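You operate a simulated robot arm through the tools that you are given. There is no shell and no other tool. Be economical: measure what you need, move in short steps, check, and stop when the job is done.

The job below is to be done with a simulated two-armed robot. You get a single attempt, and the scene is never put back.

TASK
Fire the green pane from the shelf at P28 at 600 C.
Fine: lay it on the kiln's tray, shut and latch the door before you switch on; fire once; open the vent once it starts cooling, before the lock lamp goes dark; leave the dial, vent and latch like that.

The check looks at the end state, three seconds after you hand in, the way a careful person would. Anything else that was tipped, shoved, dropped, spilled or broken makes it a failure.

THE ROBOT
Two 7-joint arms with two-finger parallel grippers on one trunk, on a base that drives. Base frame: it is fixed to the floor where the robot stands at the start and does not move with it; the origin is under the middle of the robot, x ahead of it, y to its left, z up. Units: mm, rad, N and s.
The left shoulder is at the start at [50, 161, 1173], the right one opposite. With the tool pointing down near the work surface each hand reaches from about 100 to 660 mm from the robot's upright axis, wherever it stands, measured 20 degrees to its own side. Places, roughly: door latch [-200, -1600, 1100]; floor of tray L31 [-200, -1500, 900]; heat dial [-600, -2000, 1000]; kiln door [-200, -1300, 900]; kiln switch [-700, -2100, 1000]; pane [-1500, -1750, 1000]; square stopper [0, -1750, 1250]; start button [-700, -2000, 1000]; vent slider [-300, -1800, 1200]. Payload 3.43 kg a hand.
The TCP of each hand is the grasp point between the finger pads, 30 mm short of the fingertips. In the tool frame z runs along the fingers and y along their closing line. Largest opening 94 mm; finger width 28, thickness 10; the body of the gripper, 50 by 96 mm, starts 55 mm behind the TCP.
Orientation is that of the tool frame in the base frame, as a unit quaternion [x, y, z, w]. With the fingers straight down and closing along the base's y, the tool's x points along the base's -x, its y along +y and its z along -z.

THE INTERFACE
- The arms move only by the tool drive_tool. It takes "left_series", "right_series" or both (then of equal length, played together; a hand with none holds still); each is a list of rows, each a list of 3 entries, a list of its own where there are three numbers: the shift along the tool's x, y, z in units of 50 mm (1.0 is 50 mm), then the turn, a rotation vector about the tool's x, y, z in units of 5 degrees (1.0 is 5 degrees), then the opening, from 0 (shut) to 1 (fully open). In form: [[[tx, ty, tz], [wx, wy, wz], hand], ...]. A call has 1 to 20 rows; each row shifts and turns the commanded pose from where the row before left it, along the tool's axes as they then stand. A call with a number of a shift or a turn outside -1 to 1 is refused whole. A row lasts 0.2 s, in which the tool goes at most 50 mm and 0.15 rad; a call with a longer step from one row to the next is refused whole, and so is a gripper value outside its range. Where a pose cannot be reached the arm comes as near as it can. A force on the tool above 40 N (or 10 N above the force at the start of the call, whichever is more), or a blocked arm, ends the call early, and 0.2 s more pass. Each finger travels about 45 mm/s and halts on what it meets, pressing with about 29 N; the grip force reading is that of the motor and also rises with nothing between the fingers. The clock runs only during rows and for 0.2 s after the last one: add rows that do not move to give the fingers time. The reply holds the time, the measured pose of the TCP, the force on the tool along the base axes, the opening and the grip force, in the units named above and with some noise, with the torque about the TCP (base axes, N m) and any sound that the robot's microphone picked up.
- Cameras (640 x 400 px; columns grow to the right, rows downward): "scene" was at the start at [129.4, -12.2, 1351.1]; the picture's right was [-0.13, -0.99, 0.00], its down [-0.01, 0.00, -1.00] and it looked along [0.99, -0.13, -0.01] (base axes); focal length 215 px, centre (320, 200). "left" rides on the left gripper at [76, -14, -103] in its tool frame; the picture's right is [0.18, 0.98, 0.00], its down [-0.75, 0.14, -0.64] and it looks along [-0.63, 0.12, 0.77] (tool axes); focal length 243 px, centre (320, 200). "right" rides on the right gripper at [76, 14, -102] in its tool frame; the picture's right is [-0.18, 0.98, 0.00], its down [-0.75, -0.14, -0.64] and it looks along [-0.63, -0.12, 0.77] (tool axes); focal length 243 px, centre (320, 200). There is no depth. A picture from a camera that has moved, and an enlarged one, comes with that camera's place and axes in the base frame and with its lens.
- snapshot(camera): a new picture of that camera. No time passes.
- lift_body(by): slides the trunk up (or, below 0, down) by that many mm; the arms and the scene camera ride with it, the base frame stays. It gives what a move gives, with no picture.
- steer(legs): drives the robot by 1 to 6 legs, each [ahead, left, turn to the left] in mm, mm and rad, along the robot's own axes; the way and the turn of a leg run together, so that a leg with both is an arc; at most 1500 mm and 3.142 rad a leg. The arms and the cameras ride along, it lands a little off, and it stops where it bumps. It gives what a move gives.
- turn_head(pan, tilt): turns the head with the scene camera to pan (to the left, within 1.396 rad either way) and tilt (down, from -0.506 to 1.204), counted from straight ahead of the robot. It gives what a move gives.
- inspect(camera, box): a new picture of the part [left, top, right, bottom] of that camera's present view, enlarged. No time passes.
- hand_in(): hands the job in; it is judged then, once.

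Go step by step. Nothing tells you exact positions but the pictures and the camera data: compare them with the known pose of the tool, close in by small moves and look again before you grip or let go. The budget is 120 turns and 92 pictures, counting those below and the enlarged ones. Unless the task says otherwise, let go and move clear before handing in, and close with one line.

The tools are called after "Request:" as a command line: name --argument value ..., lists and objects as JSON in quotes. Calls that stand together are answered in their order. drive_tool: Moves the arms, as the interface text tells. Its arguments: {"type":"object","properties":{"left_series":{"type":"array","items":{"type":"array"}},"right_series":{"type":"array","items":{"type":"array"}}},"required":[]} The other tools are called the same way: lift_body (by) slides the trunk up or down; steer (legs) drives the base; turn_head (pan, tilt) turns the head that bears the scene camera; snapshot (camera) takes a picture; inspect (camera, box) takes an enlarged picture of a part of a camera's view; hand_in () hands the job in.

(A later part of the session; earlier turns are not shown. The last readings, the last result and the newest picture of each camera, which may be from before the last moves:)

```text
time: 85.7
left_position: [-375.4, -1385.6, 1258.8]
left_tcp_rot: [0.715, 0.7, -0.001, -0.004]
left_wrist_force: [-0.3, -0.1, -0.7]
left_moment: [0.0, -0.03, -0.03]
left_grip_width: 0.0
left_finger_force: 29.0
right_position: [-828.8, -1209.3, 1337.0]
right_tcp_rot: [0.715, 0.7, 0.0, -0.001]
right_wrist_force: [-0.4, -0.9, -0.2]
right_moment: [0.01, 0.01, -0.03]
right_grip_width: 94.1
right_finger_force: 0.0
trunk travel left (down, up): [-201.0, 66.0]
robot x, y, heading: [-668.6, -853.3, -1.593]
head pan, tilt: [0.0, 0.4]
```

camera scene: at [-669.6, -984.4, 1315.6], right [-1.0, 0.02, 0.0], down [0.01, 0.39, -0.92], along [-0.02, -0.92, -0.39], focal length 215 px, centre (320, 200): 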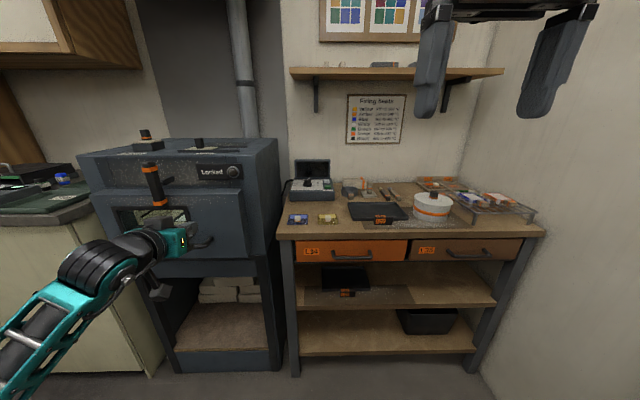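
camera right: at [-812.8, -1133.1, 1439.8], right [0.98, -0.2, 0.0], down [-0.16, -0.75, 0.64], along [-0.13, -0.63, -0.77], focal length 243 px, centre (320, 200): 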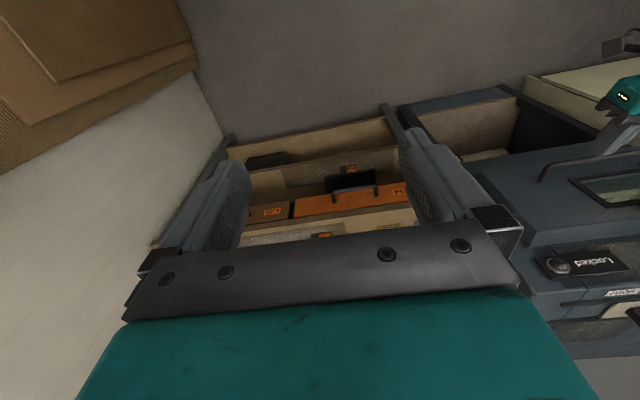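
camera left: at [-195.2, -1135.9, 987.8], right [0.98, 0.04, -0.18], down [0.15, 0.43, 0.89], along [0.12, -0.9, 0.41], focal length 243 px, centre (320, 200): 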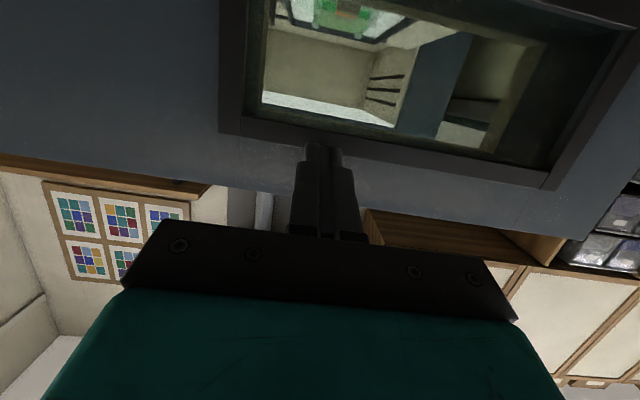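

I'll draw the left hand back and up, then drive towards the bench.

Request:
drive_tool --left_series '[[[0.5, 0, -0.6], [0, 0, 0], 0], [[0.7, 0, -0.5], [0, 0, 0], 0], [[0.8, 0, -0.4], [0, 0, 0], 0], [[0.8, 0, -0.1], [0, 0, 0], 0], [[0.8, 0, 0], [0, 0, 0], 0]]'

Request:
steer --legs '[[0, 55, 0.022], [380, 0, 0]]'

Request:
turn_head --pan 0.0 --tilt 0.55

Request:
snapshot --camera "scene"

```text
time: 86.9
left_position: [-370.9, -1205.5, 1337.3]
left_tcp_rot: [0.714, 0.7, -0.001, -0.003]
left_wrist_force: [-1.6, -0.4, -0.3]
left_moment: [-0.03, -0.02, -0.01]
left_grip_width: 0.0
left_finger_force: 29.3
right_position: [-828.9, -1207.1, 1338.4]
right_tcp_rot: [0.714, 0.7, -0.001, 0.0]
right_wrist_force: [-0.7, 0.3, -0.5]
right_moment: [0.0, -0.01, -0.01]
right_grip_width: 94.2
right_finger_force: 0.0
trunk travel left (down, up): [-201.0, 66.0]
robot x, y, heading: [-666.7, -854.4, -1.594]
head pan, tilt: [0.0, 0.4]
```

```text
time: 90.1
left_position: [-305.3, -1586.7, 1337.3]
left_tcp_rot: [0.705, 0.709, -0.001, -0.003]
left_wrist_force: [0.4, 0.4, -0.5]
left_moment: [0.02, 0.0, -0.02]
left_grip_width: 0.2
left_finger_force: 29.3
right_position: [-762.7, -1599.0, 1338.0]
right_tcp_rot: [0.705, 0.709, 0.0, -0.001]
right_wrist_force: [0.6, 0.3, -0.9]
right_moment: [0.01, -0.01, 0.01]
right_grip_width: 93.7
right_finger_force: 0.1
trunk travel left (down, up): [-201.0, 66.0]
robot x, y, heading: [-610.8, -1242.1, -1.569]
head pan, tilt: [0.0, 0.4]
```

```text
time: 90.8
left_position: [-304.0, -1586.2, 1337.3]
left_tcp_rot: [0.706, 0.708, -0.002, -0.003]
left_wrist_force: [0.6, -1.2, 0.1]
left_moment: [0.05, -0.03, -0.02]
left_grip_width: 0.0
left_finger_force: 28.7
right_position: [-763.3, -1599.1, 1338.0]
right_tcp_rot: [0.706, 0.709, -0.001, -0.001]
right_wrist_force: [0.5, -0.6, 0.6]
right_moment: [-0.01, -0.02, -0.01]
right_grip_width: 94.1
right_finger_force: 0.0
trunk travel left (down, up): [-201.0, 66.0]
robot x, y, heading: [-613.0, -1241.2, -1.569]
head pan, tilt: [0.0, 0.55]
```

```text
36 pictures are left
camera scene: at [-609.5, -1367.8, 1302.0], right [-1.0, -0.01, 0.0], down [0.0, 0.52, -0.85], along [0.0, -0.85, -0.52], focal length 215 px, centre (320, 200)
```

scene: 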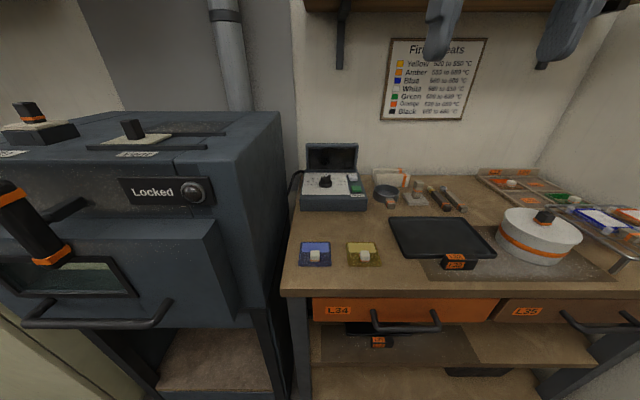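

Now I zoom in on the controller and the vent.

Request:
inspect --camera "scene" --box '[285, 135, 385, 215]'

Request:
inspect --camera "scene" --box '[70, 90, 250, 210]'

```text
5.00 times, centred on (335, 175) of scene
camera zoom: at [-609.5, -1367.8, 1302.0], right [-1.0, -0.01, 0.0], down [0.0, 0.52, -0.85], along [0.0, -0.85, -0.52], focal length 1073 px, centre (245, 325)
```

zoom: 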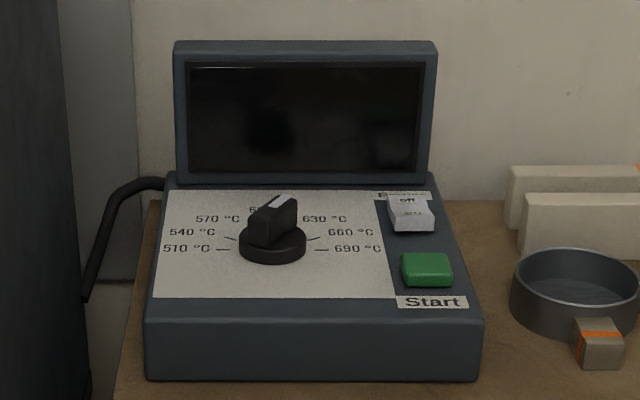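

```text
3.33 times, centred on (160, 150) of scene
camera zoom: at [-609.5, -1367.8, 1302.0], right [-1.0, -0.01, 0.0], down [0.0, 0.52, -0.85], along [0.0, -0.85, -0.52], focal length 716 px, centre (853, 367)
```

zoom: 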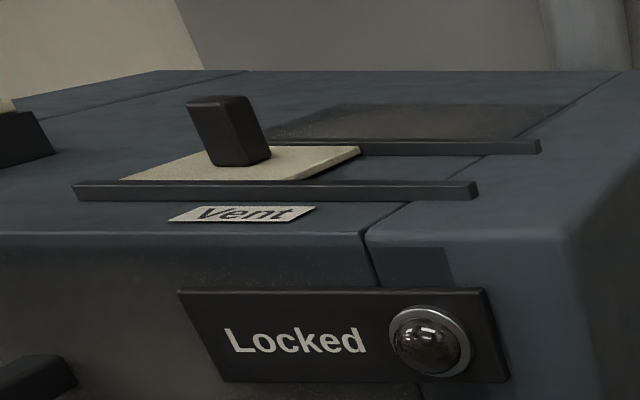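

The dial reads 510 to 690 with 600 at the top, and its pointer seems a bit right of 600. I'll go 50 mm closer and bring the right hand's camera over the controller.

Request:
steer --legs '[[50, 0, 0]]'

Request:
drive_tool --right_series '[[[-0.637, 0.377, 0.36], [0, 0, 0], 0.7], [[-0.637, 0.377, 0.36], [0, 0, 0], 0.7], [[-0.637, 0.377, 0.36], [0, 0, 0], 0.7], [[-0.637, 0.377, 0.36], [0, 0, 0], 0.7], [[-0.637, 0.377, 0.36], [0, 0, 0], 0.7], [[-0.637, 0.377, 0.36], [0, 0, 0], 0.7], [[0, 0, 0], [0, 0, 0], 0.7]]'

Request:
snapshot --camera "right"

```text
time: 91.7
left_position: [-304.1, -1638.1, 1338.0]
left_tcp_rot: [0.706, 0.708, -0.001, -0.003]
left_wrist_force: [0.1, -0.3, 0.0]
left_moment: [0.02, 0.02, 0.0]
left_grip_width: 0.0
left_finger_force: 28.8
right_position: [-763.2, -1650.4, 1338.1]
right_tcp_rot: [0.705, 0.709, 0.0, -0.001]
right_wrist_force: [-0.4, -1.6, 0.1]
right_moment: [0.02, -0.02, 0.02]
right_grip_width: 94.0
right_finger_force: 0.1
trunk travel left (down, up): [-201.0, 66.0]
robot x, y, heading: [-611.3, -1283.8, -1.567]
head pan, tilt: [0.0, 0.55]
```

```text
time: 93.3
left_position: [-305.2, -1635.8, 1337.5]
left_tcp_rot: [0.705, 0.709, -0.002, -0.002]
left_wrist_force: [-0.7, 0.8, -0.2]
left_moment: [0.0, 0.05, -0.01]
left_grip_width: 0.0
left_finger_force: 29.2
right_position: [-649.1, -1840.3, 1229.7]
right_tcp_rot: [0.705, 0.709, -0.001, 0.0]
right_wrist_force: [-0.2, 0.6, -1.2]
right_moment: [-0.03, -0.01, 0.01]
right_grip_width: 66.1
right_finger_force: 0.1
trunk travel left (down, up): [-201.0, 66.0]
robot x, y, heading: [-609.0, -1289.4, -1.561]
head pan, tilt: [0.0, 0.55]
```

```text
33 pictures are left
camera right: at [-635.4, -1764.0, 1331.4], right [0.98, -0.18, 0.0], down [-0.14, -0.75, 0.64], along [-0.12, -0.63, -0.77], focal length 243 px, centre (320, 200)
```

right: 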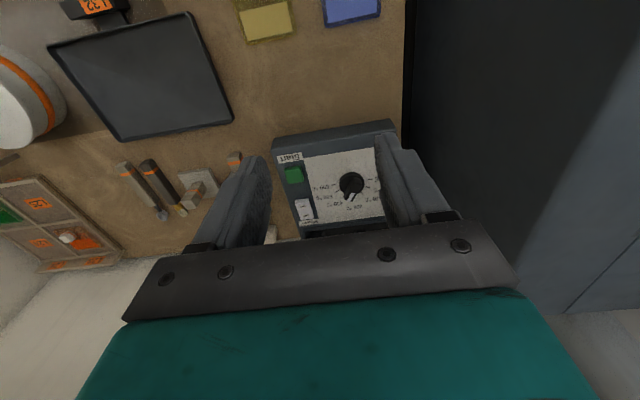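

The dial triangulates to [-628, -2040, 957]. I zoom in to read the pointer and the switch.

Request:
inspect --camera "right" --box '[270, 125, 400, 235]'

```text
3.64 times, centred on (335, 180) of right
camera zoom: at [-635.4, -1764.0, 1331.4], right [0.98, -0.18, 0.0], down [-0.14, -0.75, 0.64], along [-0.12, -0.63, -0.77], focal length 882 px, centre (266, 273)
```

zoom: 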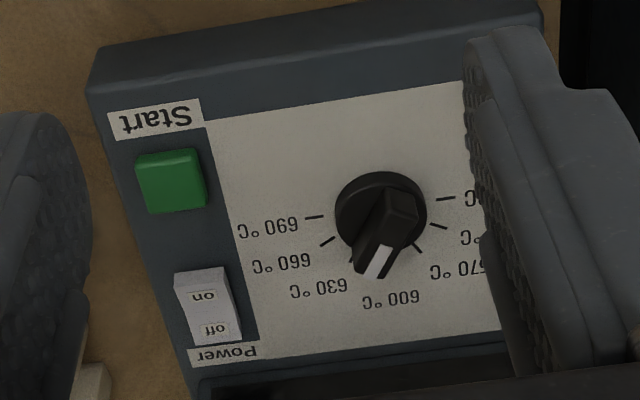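

The panel is flat at z ≈ 948. From the pictures: dial [-628, -2040] pointing at 630, Start button [-730, -2000, 960], and Power rocker [-731, -2087, 957]. I'll inch the base closer and yaw/tilt the right hand to suit the knob.

Request:
steer --legs '[[50, 0, 0]]'

Request:
drive_tool --right_series '[[[-0.6, 0.1, 0.2], [0, -1, 0], 0.5], [[-0.6, 0.1, 0.2], [0, -1, 0], 0.5], [[-0.5, 0.1, 0.2], [0, -1, 0], 0.5], [[0, 0, 0], [0.26, 0, 0.96], 0.5], [[0, 0, 0], [0.26, 0, 0.96], 0.5], [[0, 0, 0], [0.26, 0, 0.96], 0.5], [[0, 0, 0], [0.26, 0, 0.96], 0.5], [[0, 0, 0], [0.26, 0, 0.96], 0.5], [[0, 0, 0], [0.26, 0, 0.96], 0.5], [[0, 0, 0], [0, 0, 0], 0.5]]'

Request:
snapshot --camera "right"

```text
time: 94.2
left_position: [-304.3, -1686.1, 1337.4]
left_tcp_rot: [0.706, 0.708, -0.001, -0.003]
left_wrist_force: [-0.1, -1.1, -0.4]
left_moment: [0.03, 0.01, -0.01]
left_grip_width: 0.0
left_finger_force: 28.9
right_position: [-648.1, -1890.7, 1228.3]
right_tcp_rot: [0.705, 0.709, 0.0, -0.001]
right_wrist_force: [-0.8, -0.1, -0.5]
right_moment: [0.01, 0.05, -0.03]
right_grip_width: 65.7
right_finger_force: 0.0
trunk travel left (down, up): [-201.0, 66.0]
robot x, y, heading: [-611.6, -1337.2, -1.566]
head pan, tilt: [0.0, 0.55]
```

```text
time: 96.4
left_position: [-305.3, -1685.0, 1337.8]
left_tcp_rot: [0.706, 0.708, -0.001, -0.002]
left_wrist_force: [0.0, 0.0, -0.1]
left_moment: [0.0, 0.0, -0.01]
left_grip_width: 0.0
left_finger_force: 29.3
right_position: [-639.5, -1947.4, 1200.1]
right_tcp_rot: [0.857, 0.498, -0.113, 0.065]
right_wrist_force: [0.1, -0.3, -0.8]
right_moment: [0.0, 0.01, -0.02]
right_grip_width: 46.9
right_finger_force: 0.0
right hand out of reach, approached as far as the arm can: row 2, 3, 5, 6, 8
trunk travel left (down, up): [-201.0, 66.0]
robot x, y, heading: [-609.0, -1336.6, -1.567]
head pan, tilt: [0.0, 0.55]
```

```text
31 pictures are left
camera right: at [-577.0, -1867.5, 1279.2], right [0.77, -0.64, 0.05], down [-0.4, -0.42, 0.82], along [-0.5, -0.64, -0.58], focal length 243 px, centre (320, 200)
```

right: 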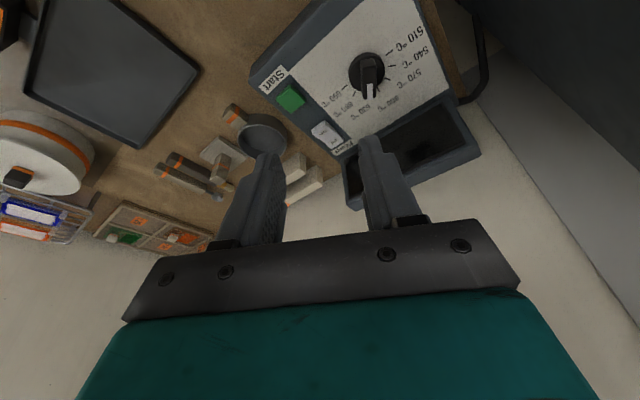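

The tilt and yaw are right. Going down will also extend the reach, so I'll move to just above the knob.

Request:
drive_tool --right_series '[[[-0.08, 0.225, 0.73], [0, 0, 0], 0.5], [[-0.08, 0.225, 0.73], [0, 0, 0], 0.5], [[-0.08, 0.225, 0.73], [0, 0, 0], 0.5], [[-0.08, 0.225, 0.73], [0, 0, 0], 0.5], [[-0.08, 0.225, 0.73], [0, 0, 0], 0.5], [[0, 0, 0], [0, 0, 0], 0.5]]'

Request:
snapshot --camera "right"

Request:
inspect --camera "scene" --box '[270, 90, 430, 210]'

```text
time: 97.8
left_position: [-303.8, -1685.2, 1338.3]
left_tcp_rot: [0.706, 0.708, -0.001, -0.003]
left_wrist_force: [-0.8, 0.7, 0.8]
left_moment: [-0.01, 0.01, 0.01]
left_grip_width: 0.1
left_finger_force: 28.7
right_position: [-623.6, -1976.3, 1036.6]
right_tcp_rot: [0.856, 0.499, -0.114, 0.065]
right_wrist_force: [0.6, -0.2, -0.9]
right_moment: [0.0, 0.01, 0.01]
right_grip_width: 46.9
right_finger_force: 0.0
right hand out of reach, approached as far as the arm can: row 1, 2, 3, 4, 5
trunk travel left (down, up): [-201.0, 66.0]
robot x, y, heading: [-612.9, -1335.5, -1.566]
head pan, tilt: [0.0, 0.55]
```

```text
30 pictures are left
camera right: at [-561.4, -1896.7, 1115.0], right [0.77, -0.64, 0.05], down [-0.4, -0.42, 0.82], along [-0.5, -0.65, -0.58], focal length 243 px, centre (320, 200)
```

right: 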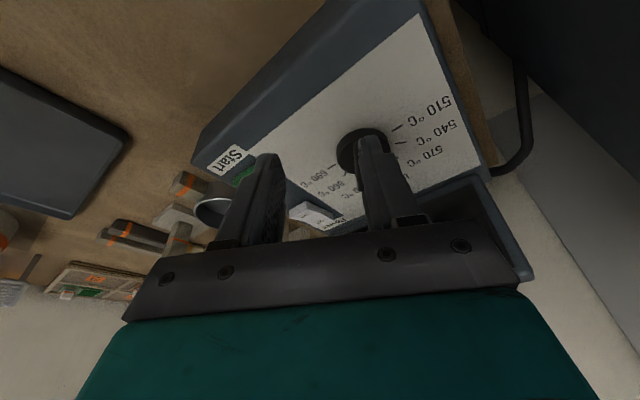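

```text
3.33 times, centred on (350, 150) of scene
camera zoom: at [-608.5, -1467.6, 1302.0], right [-1.0, -0.01, 0.0], down [0.0, 0.52, -0.85], along [0.0, -0.85, -0.52], focal length 716 px, centre (220, 367)
```

zoom: 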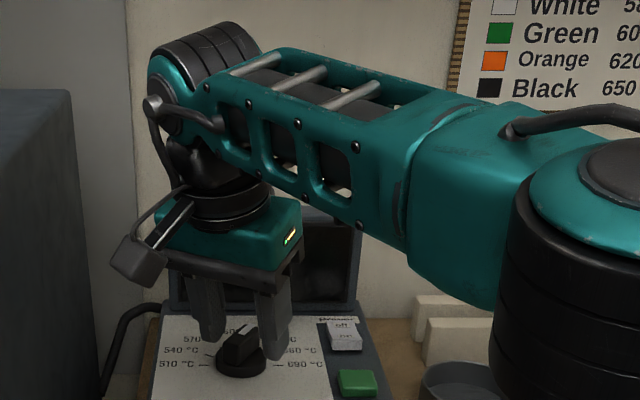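

I'm about 57 mm short. I'll drive 20 mm more and tilt the hand another 20° forward to gain reach, staying above the knob.

Request:
steer --legs '[[18, 0, 0]]'

Request:
drive_tool --right_series '[[[0, 0, 0], [0, -1, 0], 0.5], [[0, 0, 0], [0, -1, 0], 0.5], [[0, 0, 0], [0, -1, 0], 0.5], [[0, 0, 0], [0, -1, 0], 0.5], [[-0.18, 0.185, 0.145], [0, 0, 0], 0.5], [[-0.18, 0.185, 0.145], [0, 0, 0], 0.5], [[0, 0, 0], [0, 0, 0], 0.5]]'

Request:
snapshot --camera "right"

Request:
inspect --camera "scene" --box '[270, 90, 430, 210]'

```text
time: 98.7
left_position: [-304.8, -1698.4, 1337.9]
left_tcp_rot: [0.706, 0.709, -0.002, -0.002]
left_wrist_force: [0.7, 0.9, 0.4]
left_moment: [-0.02, 0.0, -0.01]
left_grip_width: 0.0
left_finger_force: 28.8
right_position: [-623.5, -1988.7, 1037.1]
right_tcp_rot: [0.857, 0.499, -0.113, 0.066]
right_wrist_force: [-0.7, 0.2, 0.7]
right_moment: [-0.02, -0.02, -0.05]
right_grip_width: 47.1
right_finger_force: 0.1
trunk travel left (down, up): [-201.0, 66.0]
robot x, y, heading: [-613.2, -1348.2, -1.569]
head pan, tilt: [0.0, 0.55]
stopped in leg 1: the robot was blocked; the commanded pose is now the measured one
```

```text
time: 100.3
left_position: [-303.9, -1697.5, 1336.8]
left_tcp_rot: [0.706, 0.708, -0.001, -0.003]
left_wrist_force: [-0.5, 0.7, 0.1]
left_moment: [-0.03, 0.0, 0.0]
left_grip_width: 0.1
left_finger_force: 29.0
right_position: [-620.0, -2018.2, 1034.9]
right_tcp_rot: [0.824, 0.48, -0.261, 0.151]
right_wrist_force: [0.2, -0.3, 0.6]
right_moment: [0.0, 0.01, 0.01]
right_grip_width: 46.7
right_finger_force: 0.0
trunk travel left (down, up): [-201.0, 66.0]
robot x, y, heading: [-610.4, -1352.2, -1.566]
head pan, tilt: [0.0, 0.55]
```

```text
28 pictures are left
camera right: at [-547.5, -1920.2, 1074.2], right [0.78, -0.62, 0.1], down [-0.24, -0.15, 0.96], along [-0.58, -0.77, -0.26], focal length 243 px, centre (320, 200)
```

right: 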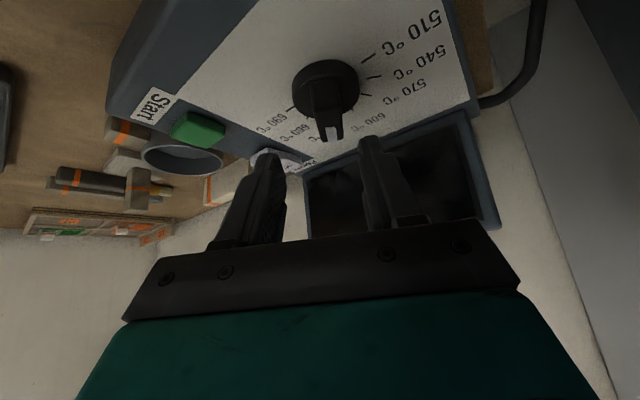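

```text
3.33 times, centred on (350, 150) of scene
camera zoom: at [-610.0, -1480.6, 1301.9], right [-1.0, -0.01, 0.0], down [0.0, 0.52, -0.85], along [0.0, -0.85, -0.52], focal length 716 px, centre (220, 367)
```

zoom: 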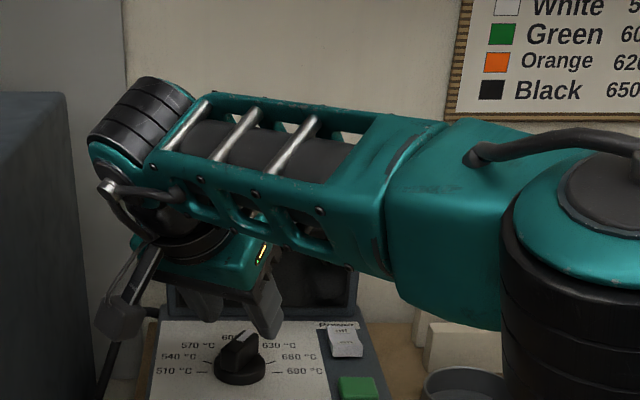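

Now the knob is reachable and aligned with the fingers. I'll narrow the opening and lower the fingertips around the ridge.

Request:
drive_tool --right_series '[[[0, 0.06, 0], [0, 0, 0], 0.37], [[0.1, 0.06, 0.2], [0, 0, 0], 0.37], [[0.14, 0, 0.25], [0, 0, 0], 0.37], [[0.14, 0, 0.25], [0, 0, 0], 0.37], [[0, 0, 0], [0, 0, 0], 0.37]]'

Request:
inspect --camera "right" --box '[220, 40, 440, 240]'

```text
time: 101.5
left_position: [-305.7, -1697.6, 1337.9]
left_tcp_rot: [0.706, 0.708, 0.0, -0.002]
left_wrist_force: [-0.1, -0.8, 0.0]
left_moment: [0.06, -0.01, -0.02]
left_grip_width: 0.0
left_finger_force: 28.7
right_position: [-617.6, -2024.5, 997.0]
right_tcp_rot: [0.823, 0.48, -0.261, 0.152]
right_wrist_force: [-0.5, 1.1, -0.1]
right_moment: [0.01, -0.01, 0.01]
right_grip_width: 34.9
right_finger_force: 0.2
trunk travel left (down, up): [-201.0, 66.0]
robot x, y, heading: [-610.1, -1349.3, -1.566]
head pan, tilt: [0.0, 0.55]
```

```text
2.00 times, centred on (330, 140) of right
camera zoom: at [-544.8, -1927.0, 1035.8], right [0.78, -0.62, 0.1], down [-0.24, -0.15, 0.96], along [-0.58, -0.77, -0.26], focal length 485 px, centre (300, 320)
```

zoom: 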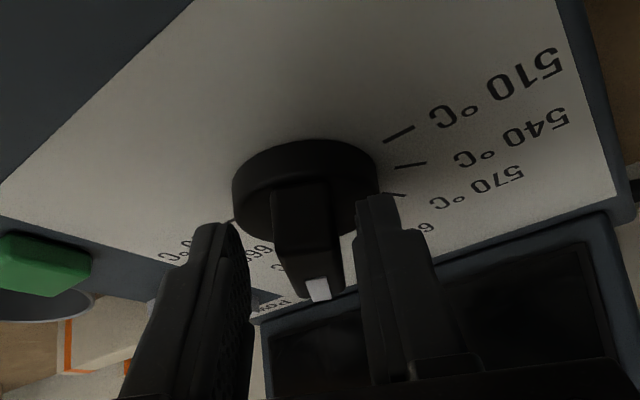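

The fingers straddle the ridge. I'll close on it and turn 30° counterclockwise about the knob's axis.

Request:
drive_tool --right_series '[[[0, 0, 0], [0, 0, 0], 0.1], [[0, 0, 0], [0, 0, 0], 0.0], [[0, 0, 0], [0, 0, 0], 0.0], [[0, -0.032, 0], [-0.574, 0, -0.819], 0.0], [[0, -0.032, 0], [-0.574, 0, -0.819], 0.0], [[0, -0.032, 0], [-0.574, 0, -0.819], 0.0], [[0, -0.032, 0], [-0.574, 0, -0.819], 0.0], [[0, -0.032, 0], [-0.574, 0, -0.819], 0.0], [[0, -0.032, 0], [-0.574, 0, -0.819], 0.0], [[0, 0, 0], [0, 0, 0], 0.0]]'

Request:
inspect --camera "right" --box '[220, 40, 440, 240]'

```text
time: 103.7
left_position: [-303.0, -1698.2, 1337.7]
left_tcp_rot: [0.705, 0.709, -0.002, -0.004]
left_wrist_force: [0.1, -0.6, -0.6]
left_moment: [-0.01, -0.03, 0.01]
left_grip_width: 0.1
left_finger_force: 28.7
right_position: [-625.6, -2024.0, 996.1]
right_tcp_rot: [0.671, 0.677, -0.213, 0.213]
right_wrist_force: [11.2, -6.7, 6.0]
right_moment: [-0.56, -0.04, 0.23]
right_grip_width: 17.8
right_finger_force: 45.2
trunk travel left (down, up): [-201.0, 66.0]
robot x, y, heading: [-612.5, -1352.8, -1.565]
head pan, tilt: [0.0, 0.55]
```

```text
2.00 times, centred on (330, 140) of right
camera zoom: at [-612.4, -1902.0, 1035.8], right [0.98, -0.14, 0.1], down [-0.14, -0.25, 0.96], along [-0.11, -0.96, -0.26], focal length 485 px, centre (300, 320)
```

zoom: 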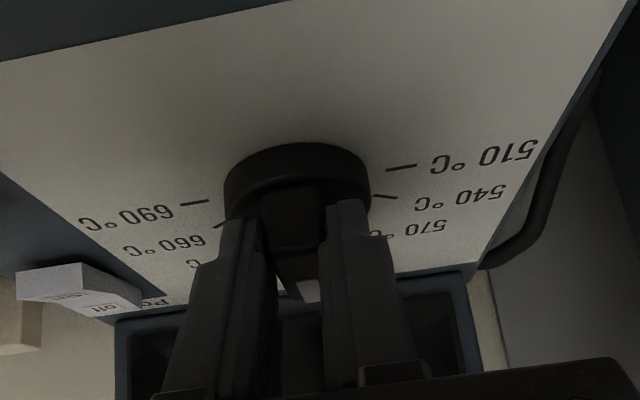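

The knob followed. I'll release, lift off and read the dial.

Request:
drive_tool --right_series '[[[0, 0, 0], [0, 0, 0], 0.2], [[0, 0, 0], [0, 0, 0], 0.37], [[0, 0, 0], [0, 0, 0], 0.37], [[-0.2, 0, -0.3], [0, 0, 0], 0.37], [[-0.3, 0, -0.5], [0, 0, 0], 0.37], [[0, 0, 0], [0, 0, 0], 0.37]]'

Request:
inspect --camera "right" --box '[180, 0, 480, 200]'

Request:
inspect --camera "scene" --box '[270, 130, 390, 220]'

```text
time: 105.1
left_position: [-304.6, -1697.9, 1337.2]
left_tcp_rot: [0.705, 0.709, -0.001, -0.003]
left_wrist_force: [-1.1, 0.4, -0.1]
left_moment: [-0.01, -0.02, 0.0]
left_grip_width: 0.0
left_finger_force: 28.5
right_position: [-626.7, -2018.9, 1042.5]
right_tcp_rot: [0.671, 0.677, -0.212, 0.213]
right_wrist_force: [0.2, 0.3, 0.4]
right_moment: [0.0, -0.02, 0.0]
right_grip_width: 35.3
right_finger_force: 0.0
trunk travel left (down, up): [-201.0, 66.0]
robot x, y, heading: [-611.4, -1351.5, -1.565]
head pan, tilt: [0.0, 0.55]
```

```text
2.00 times, centred on (330, 100) of right
camera zoom: at [-613.5, -1898.9, 1083.0], right [0.98, -0.14, 0.1], down [-0.14, -0.25, 0.96], along [-0.11, -0.96, -0.27], focal length 485 px, centre (300, 400)
```

zoom: 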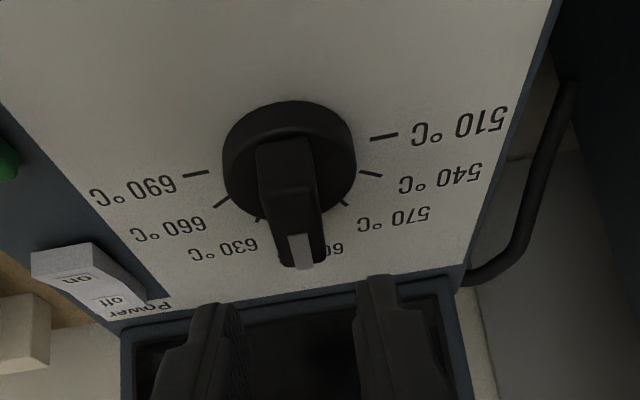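

```text
4.44 times, centred on (330, 175) of scene
camera zoom: at [-609.8, -1480.8, 1301.9], right [-1.0, -0.01, 0.0], down [0.0, 0.52, -0.85], along [0.0, -0.85, -0.52], focal length 954 px, centre (276, 311)
```

zoom: 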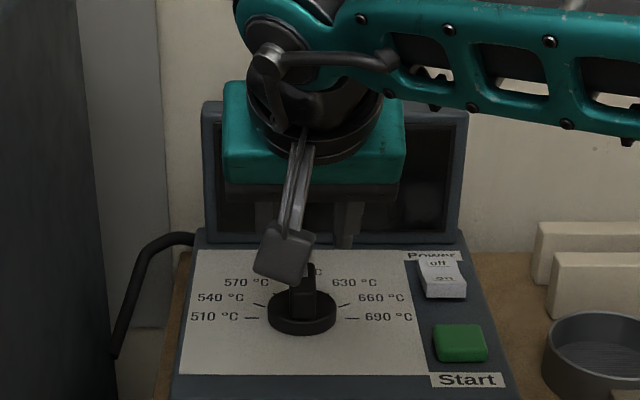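

The dial now points about at 600; I'll confirm that from the head camera once the hand is out of the way. I'll close the fingers, tilt a bit more and move over the Power rocker.

Request:
drive_tool --right_series '[[[0, 0, -0.2], [0, -1, 0], 0.1], [[0, 0, 0], [0, -1, 0], 0], [[0, 0, 0], [0, -1, 0], 0], [[-0.095, -0.69, 0.235], [0, 0, 0], 0], [[-0.095, -0.69, 0.235], [0, 0, 0], 0], [[-0.095, -0.69, 0.235], [0, 0, 0], 0], [[0, 0, 0], [0, 0, 0], 0]]'

Request:
inspect --camera "scene" --box '[280, 130, 400, 220]'

Request:
inspect --camera "right" --box '[180, 0, 480, 200]'

```text
time: 106.7
left_position: [-304.2, -1697.3, 1337.3]
left_tcp_rot: [0.706, 0.708, -0.001, -0.003]
left_wrist_force: [-1.3, 0.6, 1.1]
left_moment: [0.0, -0.02, 0.02]
left_grip_width: 0.1
left_finger_force: 29.2
right_position: [-728.5, -2050.4, 1038.9]
right_tcp_rot: [0.639, 0.643, -0.298, 0.3]
right_wrist_force: [1.0, -0.1, 0.8]
right_moment: [0.05, 0.01, 0.03]
right_grip_width: 0.0
right_finger_force: 29.4
trunk travel left (down, up): [-201.0, 66.0]
robot x, y, heading: [-611.7, -1349.1, -1.567]
head pan, tilt: [0.0, 0.55]
```

```text
4.44 times, centred on (340, 175) of scene
camera zoom: at [-609.5, -1480.6, 1301.9], right [-1.0, -0.01, 0.0], down [0.0, 0.52, -0.85], along [0.0, -0.85, -0.52], focal length 954 px, centre (231, 311)
```

zoom: 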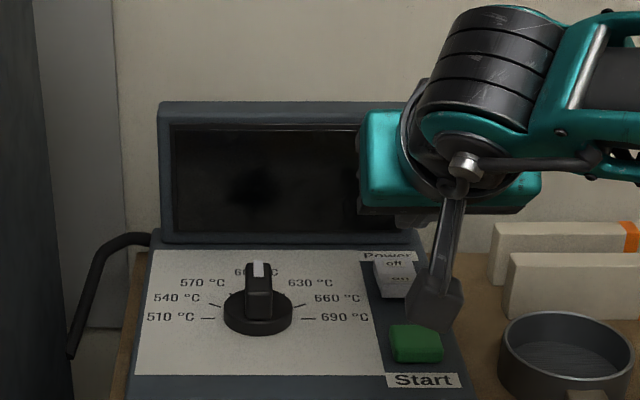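

```text
2.00 times, centred on (330, 100) of right
camera zoom: at [-715.3, -1924.0, 1045.5], right [0.98, -0.11, 0.14], down [-0.14, 0.01, 0.99], along [-0.11, -0.99, -0.01], focal length 485 px, centre (300, 400)
```

zoom: 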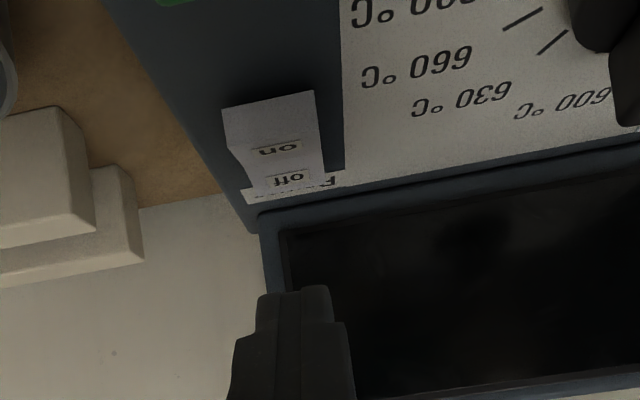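

The dial reads 600. Now I'll press the front ("on") end of the rocker with the closed fingertips, coming straight down.

Request:
drive_tool --right_series '[[[0.26, 0, 0.283], [0, 0, 0], 0], [[0.26, 0, 0.283], [0, 0, 0], 0], [[0.061, 0, 0.051], [0, 0, 0], 0], [[0.061, 0, 0.051], [0, 0, 0], 0], [[0.061, 0, 0.051], [0, 0, 0], 0], [[0, 0, 0], [0, 0, 0], 0]]'

Request:
inspect --camera "scene" --box '[280, 130, 400, 220]'

```text
time: 108.1
left_position: [-303.7, -1699.3, 1337.6]
left_tcp_rot: [0.706, 0.708, 0.0, -0.004]
left_wrist_force: [-0.6, 0.0, 0.1]
left_moment: [0.03, -0.02, -0.03]
left_grip_width: 0.0
left_finger_force: 29.3
right_position: [-730.5, -2056.5, 990.7]
right_tcp_rot: [0.638, 0.643, -0.299, 0.301]
right_wrist_force: [0.2, -0.3, 4.4]
right_moment: [-0.02, -0.01, -0.01]
right_grip_width: 0.1
right_finger_force: 28.8
trunk travel left (down, up): [-201.0, 66.0]
robot x, y, heading: [-610.9, -1348.0, -1.564]
head pan, tilt: [0.0, 0.55]
```

```text
4.44 times, centred on (340, 175) of scene
camera zoom: at [-609.8, -1480.2, 1302.0], right [-1.0, -0.01, 0.0], down [0.0, 0.52, -0.85], along [0.0, -0.85, -0.52], focal length 954 px, centre (231, 311)
```

zoom: 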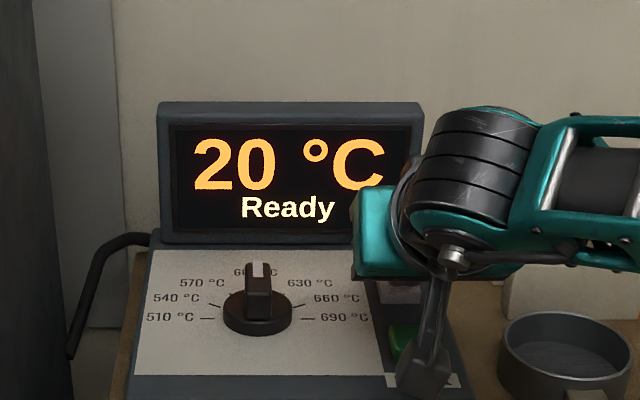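

The display shows "20 °C Ready". I'll lift the right hand off the rocker and place the left hand beside the vent knob, which is near [-250, -1788, 1217].

Request:
drive_tool --left_series '[[[-0.45, 0.41, 0.2], [0, 0, 0], 0], [[-0.45, 0.41, 0.3], [0, 0, 0], 0], [[-0.45, 0.41, 0.4], [0, 0, 0], 0], [[-0.45, 0.41, 0.44], [0, 0, 0], 0], [[0, 0, 0], [0, 0, 0], 0]]' --right_series '[[[-0.23, 0, -0.19], [0, 0, 0], 0], [[-0.23, 0, -0.19], [0, 0, 0], 0], [[0, 0, 0], [0, 0, 0], 0], [[0, 0, 0], [0, 0, 0], 0], [[0, 0, 0], [0, 0, 0], 0]]'

Request:
snapshot --camera "left"

Request:
snapshot --camera "scene"

```text
time: 109.3
left_position: [-225.3, -1787.1, 1270.4]
left_tcp_rot: [0.706, 0.708, -0.001, -0.003]
left_wrist_force: [-0.3, -0.5, -0.8]
left_moment: [0.02, 0.0, 0.0]
left_grip_width: 0.0
left_finger_force: 29.2
right_position: [-728.2, -2057.3, 1020.8]
right_tcp_rot: [0.638, 0.643, -0.298, 0.3]
right_wrist_force: [0.5, 0.0, -0.4]
right_moment: [-0.01, 0.01, -0.03]
right_grip_width: 0.0
right_finger_force: 28.7
trunk travel left (down, up): [-201.0, 66.0]
robot x, y, heading: [-611.5, -1350.0, -1.56]
head pan, tilt: [0.0, 0.55]
```

```text
19 pictures are left
camera left: at [-238.0, -1710.0, 1371.2], right [0.98, 0.19, -0.01], down [0.15, -0.75, 0.64], along [0.12, -0.63, -0.77], focal length 243 px, centre (320, 200)
```

left: 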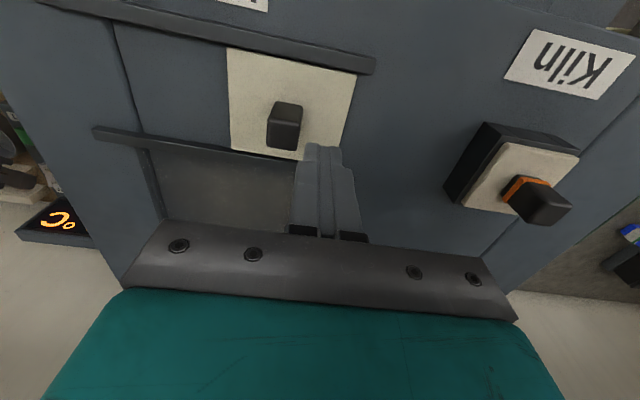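

```text
18 pictures are left
camera scene: at [-610.1, -1480.4, 1302.0], right [-1.0, -0.01, 0.0], down [0.0, 0.52, -0.85], along [0.0, -0.85, -0.52], focal length 215 px, centre (320, 200)
```

scene: 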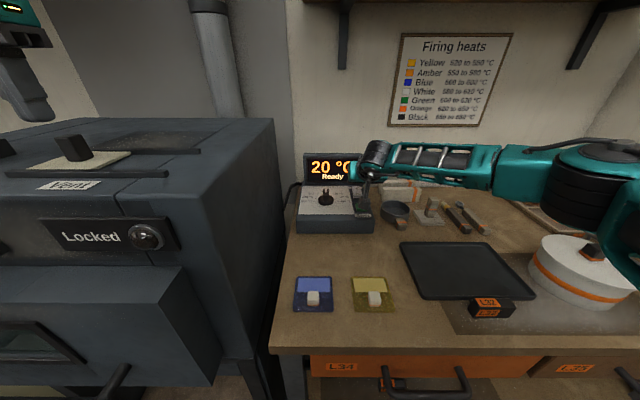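

The left hand is beside the vent knob and the plate can slide towards -x. I'll shift slightly clear of the knob and lower, ready to push, and bring the right fingertips above the Start button.

Request:
drive_tool --left_series '[[[0.14, 0.14, 0], [0, 0, 0], 0], [[0, 0, 0.4], [0, 0, 0], 0], [[0, 0, 0.4], [0, 0, 0], 0], [[0, 0, 0], [0, 0, 0], 0]]' --right_series '[[[0.4, 0, -0.47], [0, 0, 0], 0], [[0.4, 0, -0.47], [0, 0, 0], 0], [[0.05, 0, -0.06], [0, 0, 0], 0], [[0, 0, 0], [0, 0, 0], 0]]'

Request:
inspect --camera "left" --box '[200, 40, 420, 240]'

Request:
inspect --camera "scene" --box '[280, 140, 400, 230]'

```text
time: 110.3
left_position: [-217.4, -1779.8, 1228.8]
left_tcp_rot: [0.705, 0.709, 0.0, -0.003]
left_wrist_force: [0.5, -0.4, -0.8]
left_moment: [-0.04, 0.0, -0.02]
left_grip_width: 0.0
left_finger_force: 29.2
right_position: [-729.7, -1991.5, 1019.5]
right_tcp_rot: [0.638, 0.643, -0.299, 0.3]
right_wrist_force: [0.8, -0.9, -0.1]
right_moment: [-0.03, -0.02, -0.01]
right_grip_width: 0.1
right_finger_force: 28.6
trunk travel left (down, up): [-201.0, 66.0]
robot x, y, heading: [-612.0, -1349.3, -1.569]
head pan, tilt: [0.0, 0.55]
```

```text
2.00 times, centred on (310, 140) of left
camera zoom: at [-229.9, -1703.0, 1330.1], right [0.98, 0.19, 0.0], down [0.15, -0.75, 0.64], along [0.12, -0.63, -0.77], focal length 485 px, centre (340, 320)
```

zoom: 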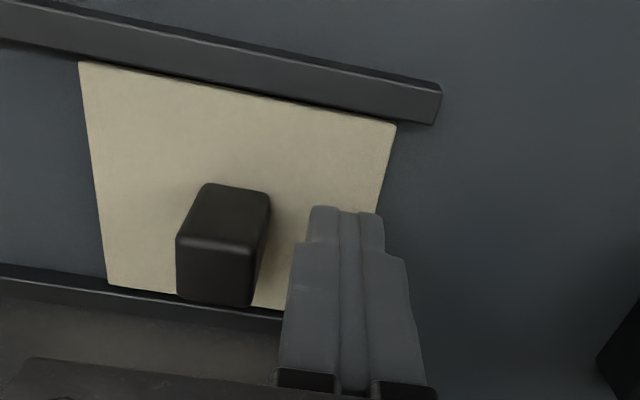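

```text
4.44 times, centred on (340, 185) of scene
camera zoom: at [-610.0, -1480.6, 1301.9], right [-1.0, -0.01, 0.0], down [0.0, 0.52, -0.85], along [0.0, -0.85, -0.52], focal length 954 px, centre (231, 267)
```

zoom: 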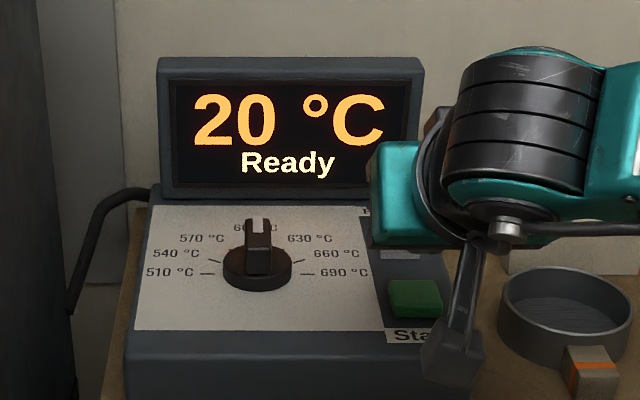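

Everything is in place. I'll press Start once and lift off.

Request:
drive_tool --right_series '[[[0.18, 0, 0.155], [0, 0, 0], 0], [[0.18, 0, 0.155], [0, 0, 0], 0], [[0.046, 0, 0.039], [0, 0, 0], 0], [[0.046, 0, 0.039], [0, 0, 0], 0], [[0.046, 0, 0.039], [0, 0, 0], 0], [[-0.15, 0, -0.13], [0, 0, 0], 0], [[-0.3, 0, -0.25], [0, 0, 0], 0]]'

Request:
snapshot --camera "scene"

```text
time: 111.9
left_position: [-216.0, -1779.4, 1228.2]
left_tcp_rot: [0.706, 0.709, 0.0, -0.003]
left_wrist_force: [-0.9, -0.2, -0.5]
left_moment: [-0.02, 0.01, -0.02]
left_grip_width: 0.0
left_finger_force: 29.3
right_position: [-730.1, -1989.9, 1014.6]
right_tcp_rot: [0.638, 0.644, -0.299, 0.299]
right_wrist_force: [-0.5, 0.1, -0.2]
right_moment: [0.0, 0.02, 0.01]
right_grip_width: 0.0
right_finger_force: 29.5
trunk travel left (down, up): [-201.0, 66.0]
robot x, y, heading: [-609.6, -1349.6, -1.569]
head pan, tilt: [0.0, 0.55]
heard: click
```

```text
15 pictures are left
camera scene: at [-609.8, -1480.5, 1301.9], right [-1.0, -0.01, 0.0], down [0.0, 0.52, -0.85], along [0.0, -0.85, -0.52], focal length 215 px, centre (320, 200)
```

scene: 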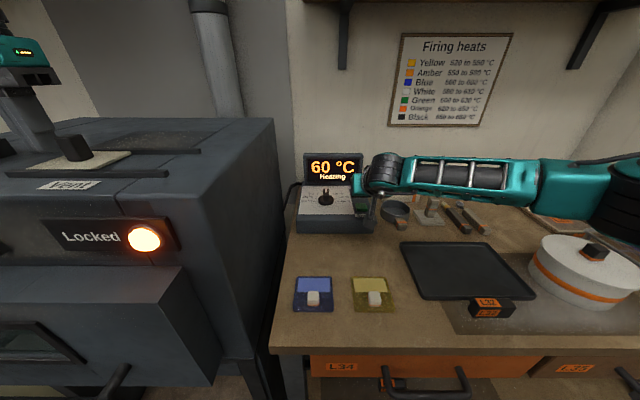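

It is heating: 60 °C and the lock lamp is lit. I'll wait a few seconds and check.

Request:
drive_tool --left_series '[[[0, 0, 0], [0, 0, 0], 0], [[0, 0, 0], [0, 0, 0], 0], [[0, 0, 0], [0, 0, 0], 0], [[0, 0, 0], [0, 0, 0], 0], [[0, 0, 0], [0, 0, 0], 0], [[0, 0, 0], [0, 0, 0], 0], [[0, 0, 0], [0, 0, 0], 0], [[0, 0, 0], [0, 0, 0], 0], [[0, 0, 0], [0, 0, 0], 0], [[0, 0, 0], [0, 0, 0], 0]]'

Request:
inspect --camera "scene" --box '[290, 140, 380, 220]'

```text
time: 114.1
left_position: [-215.1, -1779.1, 1229.2]
left_tcp_rot: [0.706, 0.708, -0.001, -0.003]
left_wrist_force: [-0.6, 0.5, -0.4]
left_moment: [0.02, -0.04, 0.02]
left_grip_width: 0.0
left_finger_force: 29.3
right_position: [-730.8, -1990.5, 1016.8]
right_tcp_rot: [0.639, 0.643, -0.298, 0.299]
right_wrist_force: [-0.1, -0.3, 1.1]
right_moment: [0.03, 0.02, 0.01]
right_grip_width: 0.0
right_finger_force: 29.2
trunk travel left (down, up): [-201.0, 66.0]
robot x, y, heading: [-612.0, -1349.4, -1.567]
head pan, tilt: [0.0, 0.55]
```

```text
5.00 times, centred on (335, 180) of scene
camera zoom: at [-609.9, -1480.6, 1301.9], right [-1.0, -0.01, 0.0], down [0.0, 0.52, -0.85], along [0.0, -0.85, -0.52], focal length 1073 px, centre (245, 300)
```

zoom: 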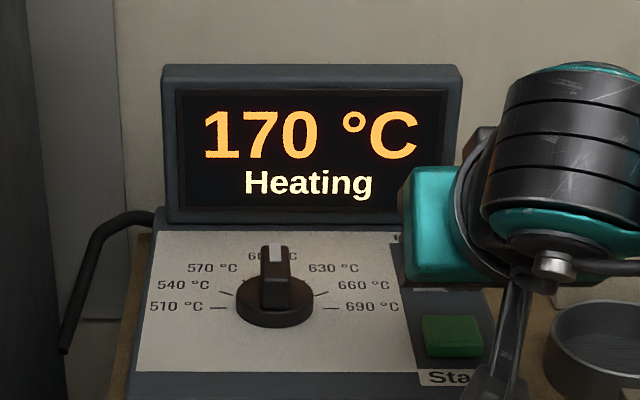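

It rises about 50 °C per second, so 600 °C is roughly 8.6 s away. I'll wait that long and then check.

Request:
drive_tool --left_series '[[[0, 0, 0], [0, 0, 0], 0], [[0, 0, 0], [0, 0, 0], 0], [[0, 0, 0], [0, 0, 0], 0], [[0, 0, 0], [0, 0, 0], 0], [[0, 0, 0], [0, 0, 0], 0], [[0, 0, 0], [0, 0, 0], 0], [[0, 0, 0], [0, 0, 0], 0], [[0, 0, 0], [0, 0, 0], 0], [[0, 0, 0], [0, 0, 0], 0], [[0, 0, 0], [0, 0, 0], 0], [[0, 0, 0], [0, 0, 0], 0], [[0, 0, 0], [0, 0, 0], 0], [[0, 0, 0], [0, 0, 0], 0], [[0, 0, 0], [0, 0, 0], 0], [[0, 0, 0], [0, 0, 0], 0], [[0, 0, 0], [0, 0, 0], 0], [[0, 0, 0], [0, 0, 0], 0], [[0, 0, 0], [0, 0, 0], 0], [[0, 0, 0], [0, 0, 0], 0], [[0, 0, 0], [0, 0, 0], 0]]'

Request:
drive_tool --left_series '[[[0, 0, 0], [0, 0, 0], 0], [[0, 0, 0], [0, 0, 0], 0], [[0, 0, 0], [0, 0, 0], 0], [[0, 0, 0], [0, 0, 0], 0], [[0, 0, 0], [0, 0, 0], 0], [[0, 0, 0], [0, 0, 0], 0], [[0, 0, 0], [0, 0, 0], 0], [[0, 0, 0], [0, 0, 0], 0], [[0, 0, 0], [0, 0, 0], 0], [[0, 0, 0], [0, 0, 0], 0], [[0, 0, 0], [0, 0, 0], 0], [[0, 0, 0], [0, 0, 0], 0], [[0, 0, 0], [0, 0, 0], 0], [[0, 0, 0], [0, 0, 0], 0], [[0, 0, 0], [0, 0, 0], 0], [[0, 0, 0], [0, 0, 0], 0], [[0, 0, 0], [0, 0, 0], 0], [[0, 0, 0], [0, 0, 0], 0], [[0, 0, 0], [0, 0, 0], 0], [[0, 0, 0], [0, 0, 0], 0]]'

Request:
inspect --camera "scene" --box '[290, 140, 380, 220]'

```text
time: 118.3
left_position: [-217.0, -1781.3, 1229.3]
left_tcp_rot: [0.706, 0.708, -0.001, -0.003]
left_wrist_force: [-0.2, 0.6, -0.1]
left_moment: [-0.01, -0.02, 0.0]
left_grip_width: 0.0
left_finger_force: 29.2
right_position: [-731.5, -1990.4, 1016.3]
right_tcp_rot: [0.639, 0.643, -0.298, 0.299]
right_wrist_force: [0.8, 0.6, 0.1]
right_moment: [0.01, 0.01, 0.03]
right_grip_width: 0.0
right_finger_force: 29.0
trunk travel left (down, up): [-201.0, 66.0]
robot x, y, heading: [-613.1, -1350.3, -1.561]
head pan, tilt: [0.0, 0.55]
```

```text
time: 122.5
left_position: [-215.6, -1780.1, 1228.6]
left_tcp_rot: [0.706, 0.708, 0.0, -0.003]
left_wrist_force: [0.1, 0.0, 0.0]
left_moment: [-0.01, -0.06, 0.0]
left_grip_width: 0.0
left_finger_force: 28.5
right_position: [-730.1, -1990.6, 1015.9]
right_tcp_rot: [0.638, 0.643, -0.298, 0.299]
right_wrist_force: [0.5, 0.7, -0.3]
right_moment: [0.02, 0.0, -0.02]
right_grip_width: 0.0
right_finger_force: 29.0
trunk travel left (down, up): [-201.0, 66.0]
robot x, y, heading: [-610.6, -1352.6, -1.566]
head pan, tilt: [0.0, 0.55]
```

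```text
5.00 times, centred on (335, 180) of scene
camera zoom: at [-609.8, -1480.6, 1301.9], right [-1.0, -0.01, 0.0], down [0.0, 0.52, -0.85], along [0.0, -0.85, -0.52], focal length 1073 px, centre (245, 300)
```

zoom: 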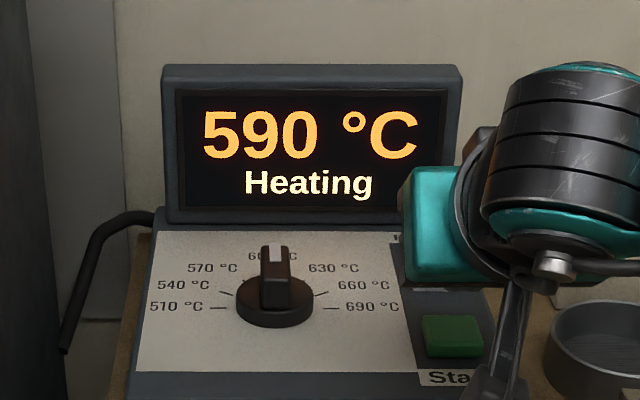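

It's at 590 °C, so I'll wait about a second more.

Request:
drive_tool --left_series '[[[0, 0, 0], [0, 0, 0], 0], [[0, 0, 0], [0, 0, 0], 0], [[0, 0, 0], [0, 0, 0], 0], [[0, 0, 0], [0, 0, 0], 0]]'

Request:
inspect --camera "scene" --box '[290, 140, 380, 220]'

```text
time: 123.5
left_position: [-217.0, -1779.4, 1228.5]
left_tcp_rot: [0.706, 0.709, -0.001, -0.003]
left_wrist_force: [-0.2, 0.3, 0.2]
left_moment: [-0.05, 0.02, 0.04]
left_grip_width: 0.0
left_finger_force: 29.0
right_position: [-730.4, -1991.4, 1016.3]
right_tcp_rot: [0.638, 0.644, -0.298, 0.3]
right_wrist_force: [-0.4, -0.3, 0.7]
right_moment: [0.02, 0.0, 0.0]
right_grip_width: 0.0
right_finger_force: 28.7
trunk travel left (down, up): [-201.0, 66.0]
robot x, y, heading: [-612.4, -1349.3, -1.561]
head pan, tilt: [0.0, 0.55]
```

```text
5.00 times, centred on (335, 180) of scene
camera zoom: at [-609.8, -1480.6, 1301.9], right [-1.0, -0.01, 0.0], down [0.0, 0.52, -0.85], along [0.0, -0.85, -0.52], focal length 1073 px, centre (245, 300)
```

zoom: 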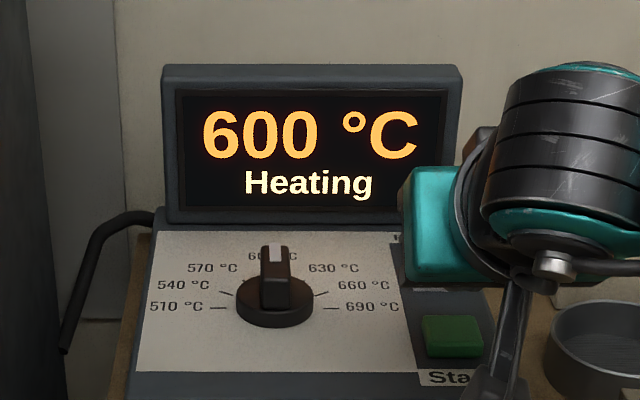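

It shows 600 °C and is holding, still "Heating". I'll wait another couple of seconds.

Request:
drive_tool --left_series '[[[0, 0, 0], [0, 0, 0], 0], [[0, 0, 0], [0, 0, 0], 0], [[0, 0, 0], [0, 0, 0], 0], [[0, 0, 0], [0, 0, 0], 0], [[0, 0, 0], [0, 0, 0], 0], [[0, 0, 0], [0, 0, 0], 0], [[0, 0, 0], [0, 0, 0], 0], [[0, 0, 0], [0, 0, 0], 0], [[0, 0, 0], [0, 0, 0], 0], [[0, 0, 0], [0, 0, 0], 0]]'

Request:
inspect --camera "scene" --box '[100, 140, 380, 260]'

```text
time: 125.7
left_position: [-216.0, -1781.7, 1230.2]
left_tcp_rot: [0.706, 0.708, -0.001, -0.003]
left_wrist_force: [0.0, -0.1, 0.0]
left_moment: [0.03, 0.03, 0.01]
left_grip_width: 0.2
left_finger_force: 29.2
right_position: [-730.3, -1990.2, 1015.1]
right_tcp_rot: [0.638, 0.644, -0.298, 0.3]
right_wrist_force: [0.5, 0.8, 0.1]
right_moment: [-0.01, 0.03, 0.0]
right_grip_width: 0.1
right_finger_force: 29.3
trunk travel left (down, up): [-201.0, 66.0]
robot x, y, heading: [-608.8, -1349.4, -1.563]
head pan, tilt: [0.0, 0.55]
```

```text
2.29 times, centred on (240, 200) of scene
camera zoom: at [-609.8, -1480.6, 1301.9], right [-1.0, -0.01, 0.0], down [0.0, 0.52, -0.85], along [0.0, -0.85, -0.52], focal length 491 px, centre (503, 200)
```

zoom: 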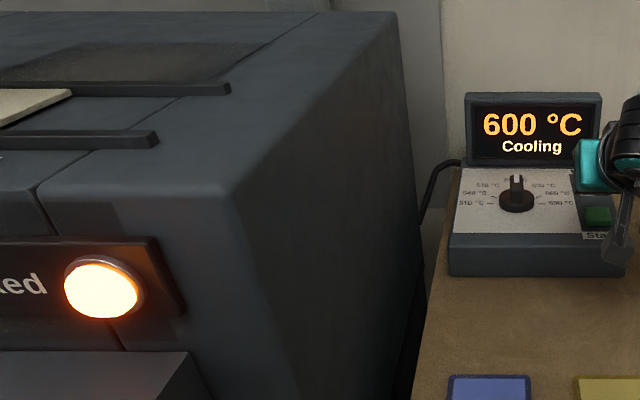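

It's cooling and the lamp is still lit. I push the vent slider open now.

Request:
drive_tool --left_series '[[[0, -0.3, 0], [0, 0, 0], 0], [[0, -0.4, 0], [0, 0, 0], 0], [[0, -0.4, 0], [0, 0, 0], 0], [[0, -0.4, 0], [0, 0, 0], 0], [[0, -0.3, 0], [0, 0, 0], 0], [[0, -0.25, 0], [0, 0, 0], 0], [[0, -0.2, 0], [0, 0, 0], 0], [[0, -0.2, 0], [0, 0, 0], 0], [[0, -0.2, 0], [0, 0, 0], 0]]'

Request:
snapshot --camera "left"

```text
time: 127.2
left_position: [-310.3, -1779.8, 1229.9]
left_tcp_rot: [0.697, 0.717, 0.003, 0.001]
left_wrist_force: [19.8, 0.4, 1.2]
left_moment: [0.08, -0.31, -0.15]
left_grip_width: 0.0
left_finger_force: 28.8
right_position: [-727.2, -1991.0, 1015.8]
right_tcp_rot: [0.637, 0.645, -0.298, 0.299]
right_wrist_force: [-1.1, 0.0, -0.6]
right_moment: [0.01, 0.0, 0.05]
right_grip_width: 0.2
right_finger_force: 29.8
trunk travel left (down, up): [-201.0, 66.0]
robot x, y, heading: [-610.6, -1347.5, -1.565]
head pan, tilt: [0.0, 0.55]
stopped in row 7 (left hand): the force on the tool passed its limit at 46 N (the readings are from after the stop); the commanded pose is now the measured one
```

```text
10 pictures are left
camera left: at [-326.8, -1704.3, 1331.4], right [0.98, 0.21, 0.01], down [0.16, -0.75, 0.64], along [0.14, -0.62, -0.77], focal length 243 px, centre (320, 200)
```

left: 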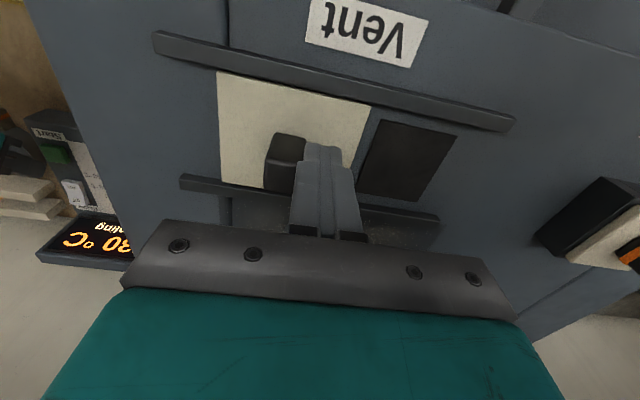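

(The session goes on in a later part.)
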